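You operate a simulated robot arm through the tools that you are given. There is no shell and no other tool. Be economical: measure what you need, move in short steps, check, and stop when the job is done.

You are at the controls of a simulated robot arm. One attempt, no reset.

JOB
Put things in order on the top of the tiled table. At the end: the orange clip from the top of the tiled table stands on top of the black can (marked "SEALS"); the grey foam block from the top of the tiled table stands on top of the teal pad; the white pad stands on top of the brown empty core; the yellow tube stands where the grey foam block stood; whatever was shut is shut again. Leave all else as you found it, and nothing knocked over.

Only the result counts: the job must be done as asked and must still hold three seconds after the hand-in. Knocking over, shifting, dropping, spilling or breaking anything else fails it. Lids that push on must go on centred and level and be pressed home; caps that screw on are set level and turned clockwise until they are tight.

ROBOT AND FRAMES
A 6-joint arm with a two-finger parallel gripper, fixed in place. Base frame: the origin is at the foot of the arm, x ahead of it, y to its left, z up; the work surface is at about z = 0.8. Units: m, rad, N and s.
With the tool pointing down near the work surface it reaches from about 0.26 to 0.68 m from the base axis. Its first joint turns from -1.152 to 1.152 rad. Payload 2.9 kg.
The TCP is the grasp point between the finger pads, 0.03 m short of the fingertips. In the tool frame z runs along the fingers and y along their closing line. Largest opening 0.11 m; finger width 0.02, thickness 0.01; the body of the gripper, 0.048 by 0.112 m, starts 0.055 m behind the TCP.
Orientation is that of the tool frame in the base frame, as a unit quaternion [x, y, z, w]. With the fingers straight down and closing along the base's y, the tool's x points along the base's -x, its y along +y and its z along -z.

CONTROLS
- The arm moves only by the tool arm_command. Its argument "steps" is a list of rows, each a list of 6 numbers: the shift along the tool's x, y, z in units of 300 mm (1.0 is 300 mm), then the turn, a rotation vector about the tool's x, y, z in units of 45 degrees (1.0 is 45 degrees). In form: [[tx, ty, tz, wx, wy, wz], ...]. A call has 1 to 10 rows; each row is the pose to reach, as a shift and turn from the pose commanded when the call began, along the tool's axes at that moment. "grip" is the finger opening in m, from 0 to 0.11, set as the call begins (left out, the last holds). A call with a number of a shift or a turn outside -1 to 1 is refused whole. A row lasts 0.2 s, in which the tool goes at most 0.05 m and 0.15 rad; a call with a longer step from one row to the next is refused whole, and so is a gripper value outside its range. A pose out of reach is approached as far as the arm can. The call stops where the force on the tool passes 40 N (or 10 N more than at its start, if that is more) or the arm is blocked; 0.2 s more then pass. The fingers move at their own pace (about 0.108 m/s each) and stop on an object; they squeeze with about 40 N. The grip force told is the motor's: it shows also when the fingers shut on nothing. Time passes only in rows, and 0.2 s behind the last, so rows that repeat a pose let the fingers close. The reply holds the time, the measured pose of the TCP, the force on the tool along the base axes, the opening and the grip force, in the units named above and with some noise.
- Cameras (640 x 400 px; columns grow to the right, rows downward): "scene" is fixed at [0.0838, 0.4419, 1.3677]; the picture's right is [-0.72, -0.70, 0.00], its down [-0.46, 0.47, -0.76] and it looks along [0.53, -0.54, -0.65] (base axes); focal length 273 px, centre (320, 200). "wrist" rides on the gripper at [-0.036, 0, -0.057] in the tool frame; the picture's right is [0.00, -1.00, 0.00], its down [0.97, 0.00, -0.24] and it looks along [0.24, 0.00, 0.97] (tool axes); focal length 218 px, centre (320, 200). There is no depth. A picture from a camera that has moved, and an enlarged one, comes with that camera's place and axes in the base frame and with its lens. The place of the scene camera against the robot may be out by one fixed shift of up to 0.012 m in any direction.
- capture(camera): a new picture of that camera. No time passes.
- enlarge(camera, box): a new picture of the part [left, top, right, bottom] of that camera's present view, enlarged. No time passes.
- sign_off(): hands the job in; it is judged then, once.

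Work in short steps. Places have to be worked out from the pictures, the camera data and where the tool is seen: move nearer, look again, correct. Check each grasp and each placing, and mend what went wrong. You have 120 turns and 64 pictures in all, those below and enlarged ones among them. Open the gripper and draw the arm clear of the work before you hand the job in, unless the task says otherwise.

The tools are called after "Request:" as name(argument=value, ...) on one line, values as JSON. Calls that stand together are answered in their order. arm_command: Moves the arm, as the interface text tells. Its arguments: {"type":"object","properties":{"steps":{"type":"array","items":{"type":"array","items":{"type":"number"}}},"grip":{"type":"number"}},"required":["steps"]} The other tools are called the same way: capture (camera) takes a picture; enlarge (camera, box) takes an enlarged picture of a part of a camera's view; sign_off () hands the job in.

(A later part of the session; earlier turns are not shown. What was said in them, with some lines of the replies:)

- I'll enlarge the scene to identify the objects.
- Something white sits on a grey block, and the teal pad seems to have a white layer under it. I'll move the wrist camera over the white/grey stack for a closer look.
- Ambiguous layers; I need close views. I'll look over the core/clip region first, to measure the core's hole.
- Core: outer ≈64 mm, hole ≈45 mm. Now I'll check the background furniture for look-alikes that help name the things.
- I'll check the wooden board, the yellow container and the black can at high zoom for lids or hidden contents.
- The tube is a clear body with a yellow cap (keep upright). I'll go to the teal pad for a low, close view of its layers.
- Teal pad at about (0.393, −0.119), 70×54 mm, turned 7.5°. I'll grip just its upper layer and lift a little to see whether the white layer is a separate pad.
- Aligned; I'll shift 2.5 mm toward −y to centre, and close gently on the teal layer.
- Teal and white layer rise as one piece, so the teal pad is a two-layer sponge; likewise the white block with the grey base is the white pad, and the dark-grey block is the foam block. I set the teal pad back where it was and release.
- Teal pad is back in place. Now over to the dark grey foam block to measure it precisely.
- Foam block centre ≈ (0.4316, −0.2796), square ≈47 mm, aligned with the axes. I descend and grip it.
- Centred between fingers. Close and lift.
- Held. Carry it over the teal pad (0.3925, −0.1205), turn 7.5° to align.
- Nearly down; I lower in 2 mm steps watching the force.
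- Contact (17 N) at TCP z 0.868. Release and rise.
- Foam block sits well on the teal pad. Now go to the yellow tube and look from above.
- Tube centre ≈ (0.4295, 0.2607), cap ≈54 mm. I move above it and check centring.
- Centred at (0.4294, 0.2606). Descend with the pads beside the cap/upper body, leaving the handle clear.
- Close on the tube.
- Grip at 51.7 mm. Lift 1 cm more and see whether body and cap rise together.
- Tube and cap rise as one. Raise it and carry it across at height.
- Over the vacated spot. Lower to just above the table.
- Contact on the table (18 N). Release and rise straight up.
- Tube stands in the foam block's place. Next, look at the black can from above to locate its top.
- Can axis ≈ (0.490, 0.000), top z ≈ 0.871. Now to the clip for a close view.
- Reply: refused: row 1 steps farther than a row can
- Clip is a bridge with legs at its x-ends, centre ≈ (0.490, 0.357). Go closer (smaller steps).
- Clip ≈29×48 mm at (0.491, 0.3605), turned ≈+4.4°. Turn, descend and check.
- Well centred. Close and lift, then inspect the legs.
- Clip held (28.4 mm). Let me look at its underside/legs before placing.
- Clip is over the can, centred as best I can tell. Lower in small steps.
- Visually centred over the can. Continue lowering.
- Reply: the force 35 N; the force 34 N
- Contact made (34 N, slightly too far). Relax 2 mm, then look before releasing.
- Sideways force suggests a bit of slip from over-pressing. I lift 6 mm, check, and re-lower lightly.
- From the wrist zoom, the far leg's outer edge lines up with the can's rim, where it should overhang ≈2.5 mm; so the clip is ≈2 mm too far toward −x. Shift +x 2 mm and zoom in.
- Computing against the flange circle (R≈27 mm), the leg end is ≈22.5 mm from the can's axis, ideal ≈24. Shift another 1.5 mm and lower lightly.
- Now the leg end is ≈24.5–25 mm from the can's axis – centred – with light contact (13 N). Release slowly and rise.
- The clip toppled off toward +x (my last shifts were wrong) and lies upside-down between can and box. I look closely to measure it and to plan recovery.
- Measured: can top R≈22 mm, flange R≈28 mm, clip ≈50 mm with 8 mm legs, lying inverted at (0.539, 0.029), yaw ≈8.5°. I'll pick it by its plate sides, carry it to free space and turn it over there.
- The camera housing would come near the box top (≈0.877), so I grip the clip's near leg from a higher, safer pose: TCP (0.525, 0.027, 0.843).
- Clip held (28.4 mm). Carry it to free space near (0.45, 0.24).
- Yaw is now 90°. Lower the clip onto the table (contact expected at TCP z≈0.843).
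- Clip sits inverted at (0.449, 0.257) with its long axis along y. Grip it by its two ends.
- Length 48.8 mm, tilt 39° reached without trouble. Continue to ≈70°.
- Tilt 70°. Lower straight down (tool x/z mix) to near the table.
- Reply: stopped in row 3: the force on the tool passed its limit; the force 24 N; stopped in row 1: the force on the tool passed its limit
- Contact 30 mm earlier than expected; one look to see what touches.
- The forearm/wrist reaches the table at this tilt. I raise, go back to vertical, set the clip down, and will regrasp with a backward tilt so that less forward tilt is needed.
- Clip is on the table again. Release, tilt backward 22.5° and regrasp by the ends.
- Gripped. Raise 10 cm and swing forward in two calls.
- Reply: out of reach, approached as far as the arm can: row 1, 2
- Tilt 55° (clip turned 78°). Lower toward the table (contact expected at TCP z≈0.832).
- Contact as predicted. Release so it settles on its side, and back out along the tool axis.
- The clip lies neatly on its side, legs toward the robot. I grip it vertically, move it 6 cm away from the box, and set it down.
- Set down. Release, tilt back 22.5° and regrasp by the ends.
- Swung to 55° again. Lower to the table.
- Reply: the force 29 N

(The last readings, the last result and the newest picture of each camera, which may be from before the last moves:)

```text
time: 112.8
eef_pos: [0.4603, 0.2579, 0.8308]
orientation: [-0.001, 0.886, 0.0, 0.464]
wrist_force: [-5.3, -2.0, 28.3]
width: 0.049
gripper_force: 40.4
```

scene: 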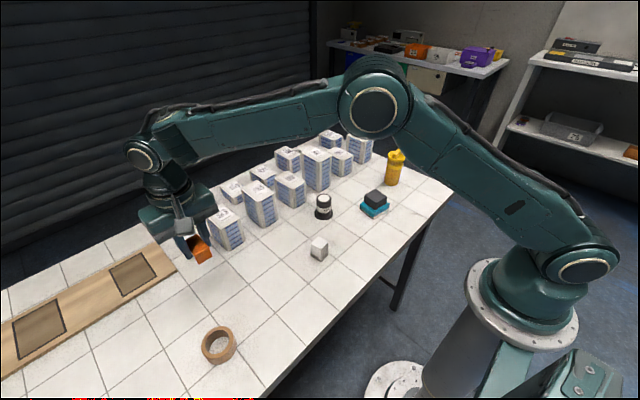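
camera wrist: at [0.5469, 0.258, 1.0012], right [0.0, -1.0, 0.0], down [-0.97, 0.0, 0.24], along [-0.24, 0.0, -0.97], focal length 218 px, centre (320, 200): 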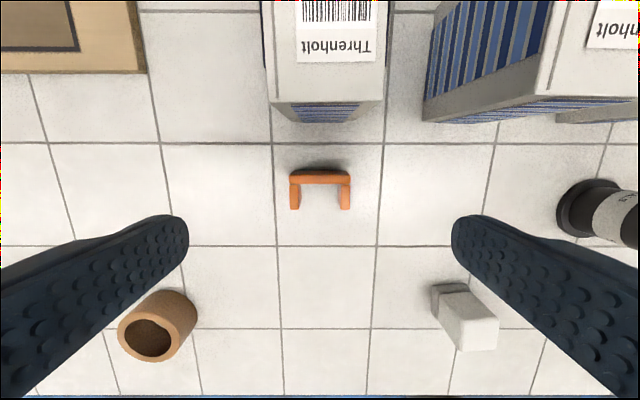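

Contact. Relax, release, back out, and return to vertical above.

Request:
arm_command(grip=0.085, steps=[[-0.003, 0, -0.002, 0, 0, 0], [-0.003, 0, -0.002, 0, 0, 0], [-0.003, 0, -0.002, 0, 0, 0], [-0.003, 0, -0.002, 0, 0, 0]])

Request:
arm_command(steps=[[0, 0, -0.1, 0, 0, 0], [-0.05, 0, -0.22, 0, 0, 0], [-0.12, 0, -0.3, 0, 0.18, 0], [-0.2, 0, -0.3, 0, 0.36, 0], [-0.25, 0, -0.3, 0, 0.54, 0], [-0.25, 0, -0.3, 0, 0.72, 0], [-0.25, 0, -0.3, 0, 0.9, 0], [-0.25, 0, -0.3, 0, 0.9, 0]])

Request:
arm_command(grip=0.11, steps=[[-0.07, 0, 0.02, 0, 0.17, 0], [-0.145, 0, 0.038, 0, 0.326, 0], [-0.145, 0, 0.038, 0, 0.326, 0]])

Request:
capture(camera="wrist")

```text
time: 113.8
eef_pos: [0.4584, 0.2564, 0.8288]
orientation: [-0.002, 0.887, 0.0, 0.461]
wrist_force: [-0.2, 0.4, -0.6]
width: 0.0853
gripper_force: 0.1
```

```text
time: 115.6
eef_pos: [0.4293, 0.2565, 0.9433]
orientation: [-0.001, 0.992, 0.0, 0.124]
wrist_force: [0.8, -0.7, -0.1]
width: 0.085
gripper_force: 0.1
```

```text
time: 116.4
eef_pos: [0.474, 0.2572, 0.9411]
orientation: [-0.001, 1.0, -0.002, -0.003]
wrist_force: [0.0, 0.2, 0.0]
width: 0.11
gripper_force: 0.1
```

```text
4 pictures are left
camera wrist: at [0.5092, 0.2578, 0.9973], right [0.0, -1.0, 0.0], down [-0.97, 0.0, 0.25], along [-0.25, 0.0, -0.97], focal length 218 px, centre (320, 200)
```

wrist: 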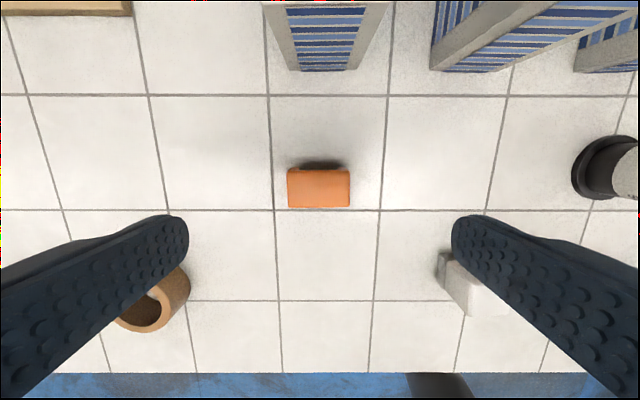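

The clip now stands upright, long axis along y, at (0.476, 0.258). Grip it by its ends and lift.

Request:
arm_command(steps=[[-0.006, 0.002, 0.12, 0, -0.007, 0], [-0.006, 0.002, 0.24, 0, -0.007, 0], [-0.006, 0.002, 0.32, 0, -0.007, 0], [-0.006, 0.002, 0.343, 0, -0.007, 0], [-0.006, 0.002, 0.343, 0, -0.007, 0]])

Request:
arm_command(grip=0.035, steps=[[0, 0, 0, 0, 0, 0], [0, 0, 0, 0, 0, 0], [0, 0, 0, 0, 0, 0], [0, 0, 0, 0, 0, 0]])

Request:
arm_command(steps=[[0, 0, -0.06, 0, 0, 0], [0, 0, -0.2, 0, 0, 0], [0, 0, -0.34, 0, 0, 0], [0, 0, -0.4, 0, 0, 0], [0, 0, -0.4, 0, 0, 0]])

```text
time: 117.6
eef_pos: [0.4744, 0.2582, 0.8399]
orientation: [0.0, 1.0, -0.001, 0.001]
wrist_force: [-0.7, 1.1, 0.1]
width: 0.1101
gripper_force: 0.1
```

```text
time: 118.6
eef_pos: [0.4755, 0.2582, 0.8393]
orientation: [-0.001, 1.0, -0.001, 0.001]
wrist_force: [0.1, 0.8, 0.0]
width: 0.0489
gripper_force: 39.8
```

```text
time: 119.8
eef_pos: [0.4748, 0.2568, 0.9606]
orientation: [-0.001, 1.0, -0.001, 0.0]
wrist_force: [0.7, 0.7, -0.7]
width: 0.0486
gripper_force: 40.1
```

Carry it over the can, to about 1 cm above its top, and check alignment.

Request:
arm_command(steps=[[-0.01, -0.15, 0, 0, 0, 0], [-0.02, -0.3, 0, 0, 0, 0], [-0.03, -0.45, 0, 0, 0, 0], [-0.04, -0.6, 0, 0, 0, 0], [-0.046, -0.75, 0, 0, 0, 0], [-0.046, -0.857, 0, 0, 0, 0], [-0.046, -0.857, 0.1, 0, 0, 0], [-0.046, -0.857, 0.17, 0, 0, 0], [-0.046, -0.857, 0.17, 0, 0, 0]])

Request:
enlarge(camera="wrist", box=[220, 130, 420, 290])

```text
time: 121.8
eef_pos: [0.4877, 0.0018, 0.9096]
orientation: [-0.001, 1.0, -0.001, -0.001]
wrist_force: [-0.8, 0.5, 0.7]
width: 0.0487
gripper_force: 40.3
```

```text
2.50 times, centred on (320, 210) of wrist
camera zoom: at [0.5231, 0.002, 0.9659], right [0.0, -1.0, 0.0], down [-0.97, 0.0, 0.24], along [-0.24, 0.0, -0.97], focal length 546 px, centre (320, 175)
```

zoom: 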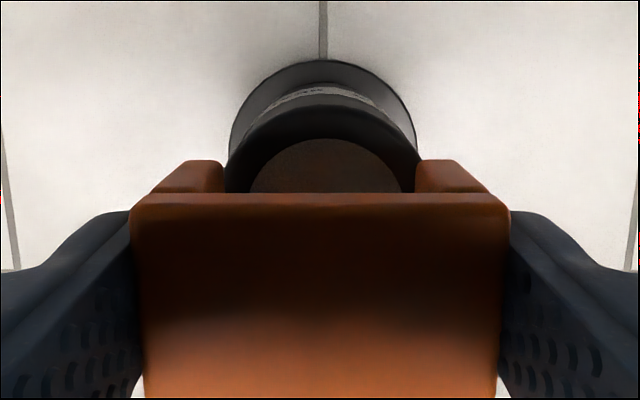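

Great view: the can's top shows between the legs; legs' gap ≈33 mm vs can Ø44 mm, offset only ≈1 mm. I shift 1 mm to −y and lower gently.

Request:
arm_command(steps=[[0, -0.003, 0.01, 0, 0, 0], [0, -0.003, 0.024, 0, 0, 0], [0, -0.003, 0.024, 0, 0, 0]])

Request:
arm_command(steps=[[0, 0, 0.004, 0, 0, 0], [0, 0, 0.004, 0, 0, 0]])

Request:
arm_command(steps=[[0, 0, 0.003, 0, 0, 0], [0, 0, 0.003, 0, 0, 0]])

```text
time: 122.6
eef_pos: [0.4886, 0.0, 0.9025]
orientation: [-0.001, 1.0, -0.001, 0.001]
wrist_force: [0.1, 0.5, -0.6]
width: 0.0485
gripper_force: 39.9
```

```text
time: 123.2
eef_pos: [0.4885, 0.0, 0.901]
orientation: [-0.001, 1.0, 0.0, 0.0]
wrist_force: [-1.7, 0.1, 6.9]
width: 0.0485
gripper_force: 40.3
```

```text
time: 123.8
eef_pos: [0.4889, -0.0001, 0.9014]
orientation: [0.0, 1.0, -0.001, 0.002]
wrist_force: [-3.8, 0.1, 22.7]
width: 0.0487
gripper_force: 40.0
```

Contact confirmed. Relax, release and rise; then take one overview from the earlier vantage.

Request:
arm_command(grip=0.075, steps=[[0, 0, -0.003, 0, 0, 0], [0, 0, -0.003, 0, 0, 0], [0, 0, -0.003, 0, 0, 0]])

Request:
arm_command(steps=[[0, 0, -0.08, 0, 0, 0], [0, 0, -0.2, 0, 0, 0], [0, 0, -0.35, 0, 0, 0], [0.05, 0.1, -0.42, 0, 0, 0], [0.12, 0.22, -0.42, 0, 0, 0], [0.2, 0.33, -0.42, 0, 0, 0], [0.26, 0.4, -0.42, 0, 0, 0], [0.26, 0.4, -0.42, 0, 0, 0]])

Request:
capture(camera="wrist")

```text
time: 124.6
eef_pos: [0.4892, 0.0006, 0.901]
orientation: [-0.001, 1.0, -0.001, 0.001]
wrist_force: [-0.1, 0.1, -0.1]
width: 0.0752
gripper_force: 0.0
```

```text
time: 126.4
eef_pos: [0.4088, 0.1199, 1.0255]
orientation: [-0.001, 1.0, -0.001, 0.001]
wrist_force: [0.0, 0.3, 0.4]
width: 0.0748
gripper_force: 0.2
```

```text
2 pictures are left
camera wrist: at [0.4438, 0.1214, 1.0821], right [0.0, -1.0, 0.0], down [-0.97, 0.0, 0.24], along [-0.24, 0.0, -0.97], focal length 218 px, centre (320, 200)
```

wrist: 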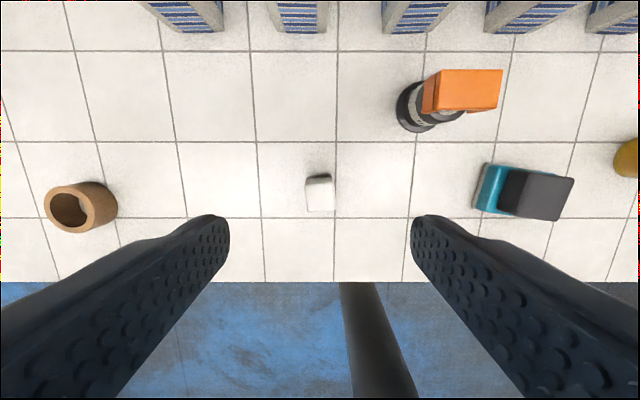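

The clip stands upright on the can. Now the white pad at (0.390, 0.121), yaw ≈ +6.3°: descend and grip its body.

Request:
arm_command(steps=[[0.04, 0.003, 0.1, 0, 0, -0.14], [0.062, 0.003, 0.24, 0, 0, -0.14], [0.062, 0.003, 0.38, 0, 0, -0.14], [0.062, 0.003, 0.5, 0, 0, -0.14], [0.062, 0.003, 0.57, 0, 0, -0.14], [0.062, 0.003, 0.585, 0, 0, -0.14], [0.062, 0.003, 0.585, 0, 0, -0.14]])

Request:
arm_command(grip=0.02, steps=[[0, 0, 0, 0, 0, 0], [0, 0, 0, 0, 0, 0], [0, 0, 0, 0, 0, 0], [0, 0, 0, 0, 0, 0]])

```text
time: 128.0
eef_pos: [0.3926, 0.1193, 0.8485]
orientation: [-0.056, 0.998, -0.001, 0.0]
wrist_force: [0.4, 0.0, 0.1]
width: 0.0752
gripper_force: 0.0
```

```text
time: 129.0
eef_pos: [0.3924, 0.1188, 0.8496]
orientation: [-0.057, 0.998, -0.001, 0.001]
wrist_force: [-0.3, -0.3, 0.1]
width: 0.0331
gripper_force: 40.0
```

Gripped (33.1 mm). Lift and carry toward the core at about (0.370, 0.419).

Request:
arm_command(steps=[[0, 0, -0.06, 0, 0, 0], [0, 0, -0.18, 0, 0, 0], [0, 0, -0.27, 0, 0, 0], [0, 0, -0.27, 0, 0, 0]])

Request:
arm_command(steps=[[-0.007, 0.15, 0, 0, 0, 0], [-0.014, 0.3, 0, 0, 0, 0], [-0.02, 0.45, 0, 0, 0, 0], [-0.027, 0.6, 0, 0, 0, 0], [-0.034, 0.75, 0, 0, 0, 0], [-0.04, 0.88, 0, 0, 0, 0], [-0.045, 0.995, 0, 0, 0, 0], [-0.045, 0.995, 0.1, 0, 0, 0], [-0.045, 0.995, 0.1, 0, 0, 0]])

Request:
enlarge(camera="wrist", box=[190, 120, 450, 320])

```text
time: 130.0
eef_pos: [0.3919, 0.1196, 0.9329]
orientation: [-0.056, 0.998, -0.001, -0.001]
wrist_force: [0.0, -0.1, -1.6]
width: 0.0331
gripper_force: 39.5
```

```text
time: 132.0
eef_pos: [0.3718, 0.4185, 0.9008]
orientation: [-0.056, 0.998, -0.001, 0.002]
wrist_force: [0.6, -0.1, -0.6]
width: 0.033
gripper_force: 40.6
```

```text
2.00 times, centred on (320, 220) of wrist
camera zoom: at [0.407, 0.4225, 0.956], right [0.11, -0.99, 0.0], down [-0.96, -0.11, 0.24], along [-0.24, -0.03, -0.97], focal length 436 px, centre (320, 160)
```

zoom: 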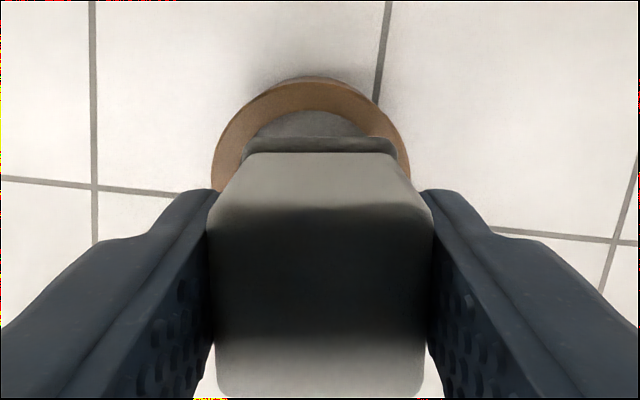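

Relative to the core (outer R 30 mm, hole R 22 mm) the pad (base ≈37 mm) is off by only 2.6 mm in tool y. Correct and lower.

Request:
arm_command(steps=[[0, 0.0087, 0.02, 0, 0, 0], [0, 0.0087, 0.05, 0, 0, 0], [0, 0.0087, 0.062, 0, 0, 0], [0, 0.0087, 0.062, 0, 0, 0]])

Request:
arm_command(steps=[[0, 0, 0.005, 0, 0, 0], [0, 0, 0.005, 0, 0, 0]])

Request:
arm_command(steps=[[0, 0, 0.004, 0, 0, 0], [0, 0, 0.004, 0, 0, 0]])

```text
time: 133.0
eef_pos: [0.3722, 0.4211, 0.8812]
orientation: [-0.056, 0.998, -0.001, 0.001]
wrist_force: [-0.9, 0.1, 1.3]
width: 0.0331
gripper_force: 39.9
```

```text
time: 133.6
eef_pos: [0.3707, 0.4219, 0.8815]
orientation: [-0.056, 0.998, 0.0, 0.001]
wrist_force: [-0.6, -1.2, 8.7]
width: 0.0328
gripper_force: 39.9
```

```text
time: 134.2
eef_pos: [0.3723, 0.423, 0.8807]
orientation: [-0.056, 0.998, 0.0, 0.001]
wrist_force: [-1.3, -3.1, 20.2]
width: 0.0331
gripper_force: 40.2
```

Contact on the rim (TCP 0.881). Relax, release slowly and rise straight up.

Request:
arm_command(steps=[[0, 0, -0.004, 0, 0, 0], [0, 0, -0.004, 0, 0, 0]])

Request:
arm_command(grip=0.075, steps=[[0, 0, 0, 0, 0, 0], [0, 0, 0, 0, 0, 0], [0, 0, 0, 0, 0, 0]])

Request:
arm_command(steps=[[0, 0, -0.1, 0, 0, 0], [0, 0, -0.25, 0, 0, 0], [0, 0, -0.4, 0, 0, 0], [0, 0, -0.5, 0, 0, 0.14], [0, -0.13, -0.55, 0, 0, 0.14], [0, -0.28, -0.6, 0, 0, 0.14], [0, -0.43, -0.6, 0, 0, 0.14], [0, -0.58, -0.6, 0, 0, 0.14], [0, -0.73, -0.6, 0, 0, 0.14], [0, -0.88, -0.6, 0, 0, 0.14]])

Request:
arm_command(steps=[[0, -0.15, 0, 0, 0, 0], [0, -0.3, 0, 0, 0, 0], [0, -0.45, 0, 0, 0, 0], [0, -0.6, 0, 0, 0, 0], [0, -0.6, 0, 0, 0, 0]])

Request:
capture(camera="scene")

```text
time: 134.8
eef_pos: [0.3725, 0.4211, 0.8821]
orientation: [-0.056, 0.998, 0.0, 0.002]
wrist_force: [3.1, 2.3, 14.7]
width: 0.0333
gripper_force: 39.6
```

```text
time: 135.6
eef_pos: [0.3718, 0.4211, 0.8797]
orientation: [-0.056, 0.998, -0.001, -0.001]
wrist_force: [0.0, -0.1, 0.4]
width: 0.075
gripper_force: 0.1
```

```text
time: 137.8
eef_pos: [0.4006, 0.1596, 1.0618]
orientation: [-0.001, 1.0, -0.001, 0.001]
wrist_force: [0.3, 0.6, 0.8]
width: 0.0749
gripper_force: 0.1
```

```text
time: 139.0
eef_pos: [0.4035, -0.0212, 1.0617]
orientation: [0.0, 1.0, 0.0, 0.002]
wrist_force: [1.1, -0.4, 0.6]
width: 0.075
gripper_force: 0.0
```

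```text
0 pictures are left
```

scene: 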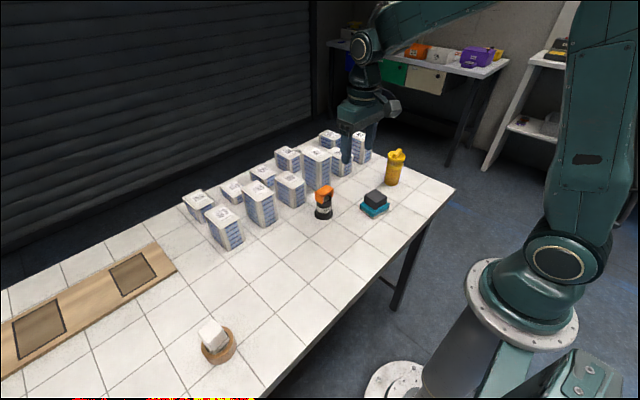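

The final scene shows everything in place: clip upright on the can, foam block on the teal pad, tube on the foam block's old spot, and the white pad level on the core. The pad's pixel position matches a pad standing on the rim. The gripper is open and the arm is clear, so I hand in.

Request:
sign_off()

```text
The job is handed in.
```

I handed the job in with all four placements made, as far as the last scene picture shows. The white pad on the core is the least certain.

- **Orange clip:** it stands upright on the black can. It fell off at the first try and landed upside-down between the can and a box. I turned it over and set it again; the can and box looked unmoved in the pictures.
- **Grey foam block:** it stands on the teal pad. I took the dark grey block to be this one. Earlier I had lifted the teal pad about 15 mm, to see whether its white layer was separate, and put it back in place.
- **Yellow tube:** it stands where the foam block stood, with its cap still on.
- **White pad:** it rests on the core's rim with only about 3 mm of overlap at each corner. I judged it level from one small picture, because no pictures were left for a close look.

While I was turning the clip over, the forearm or wrist pressed on the table once. I saw nothing shifted by it.
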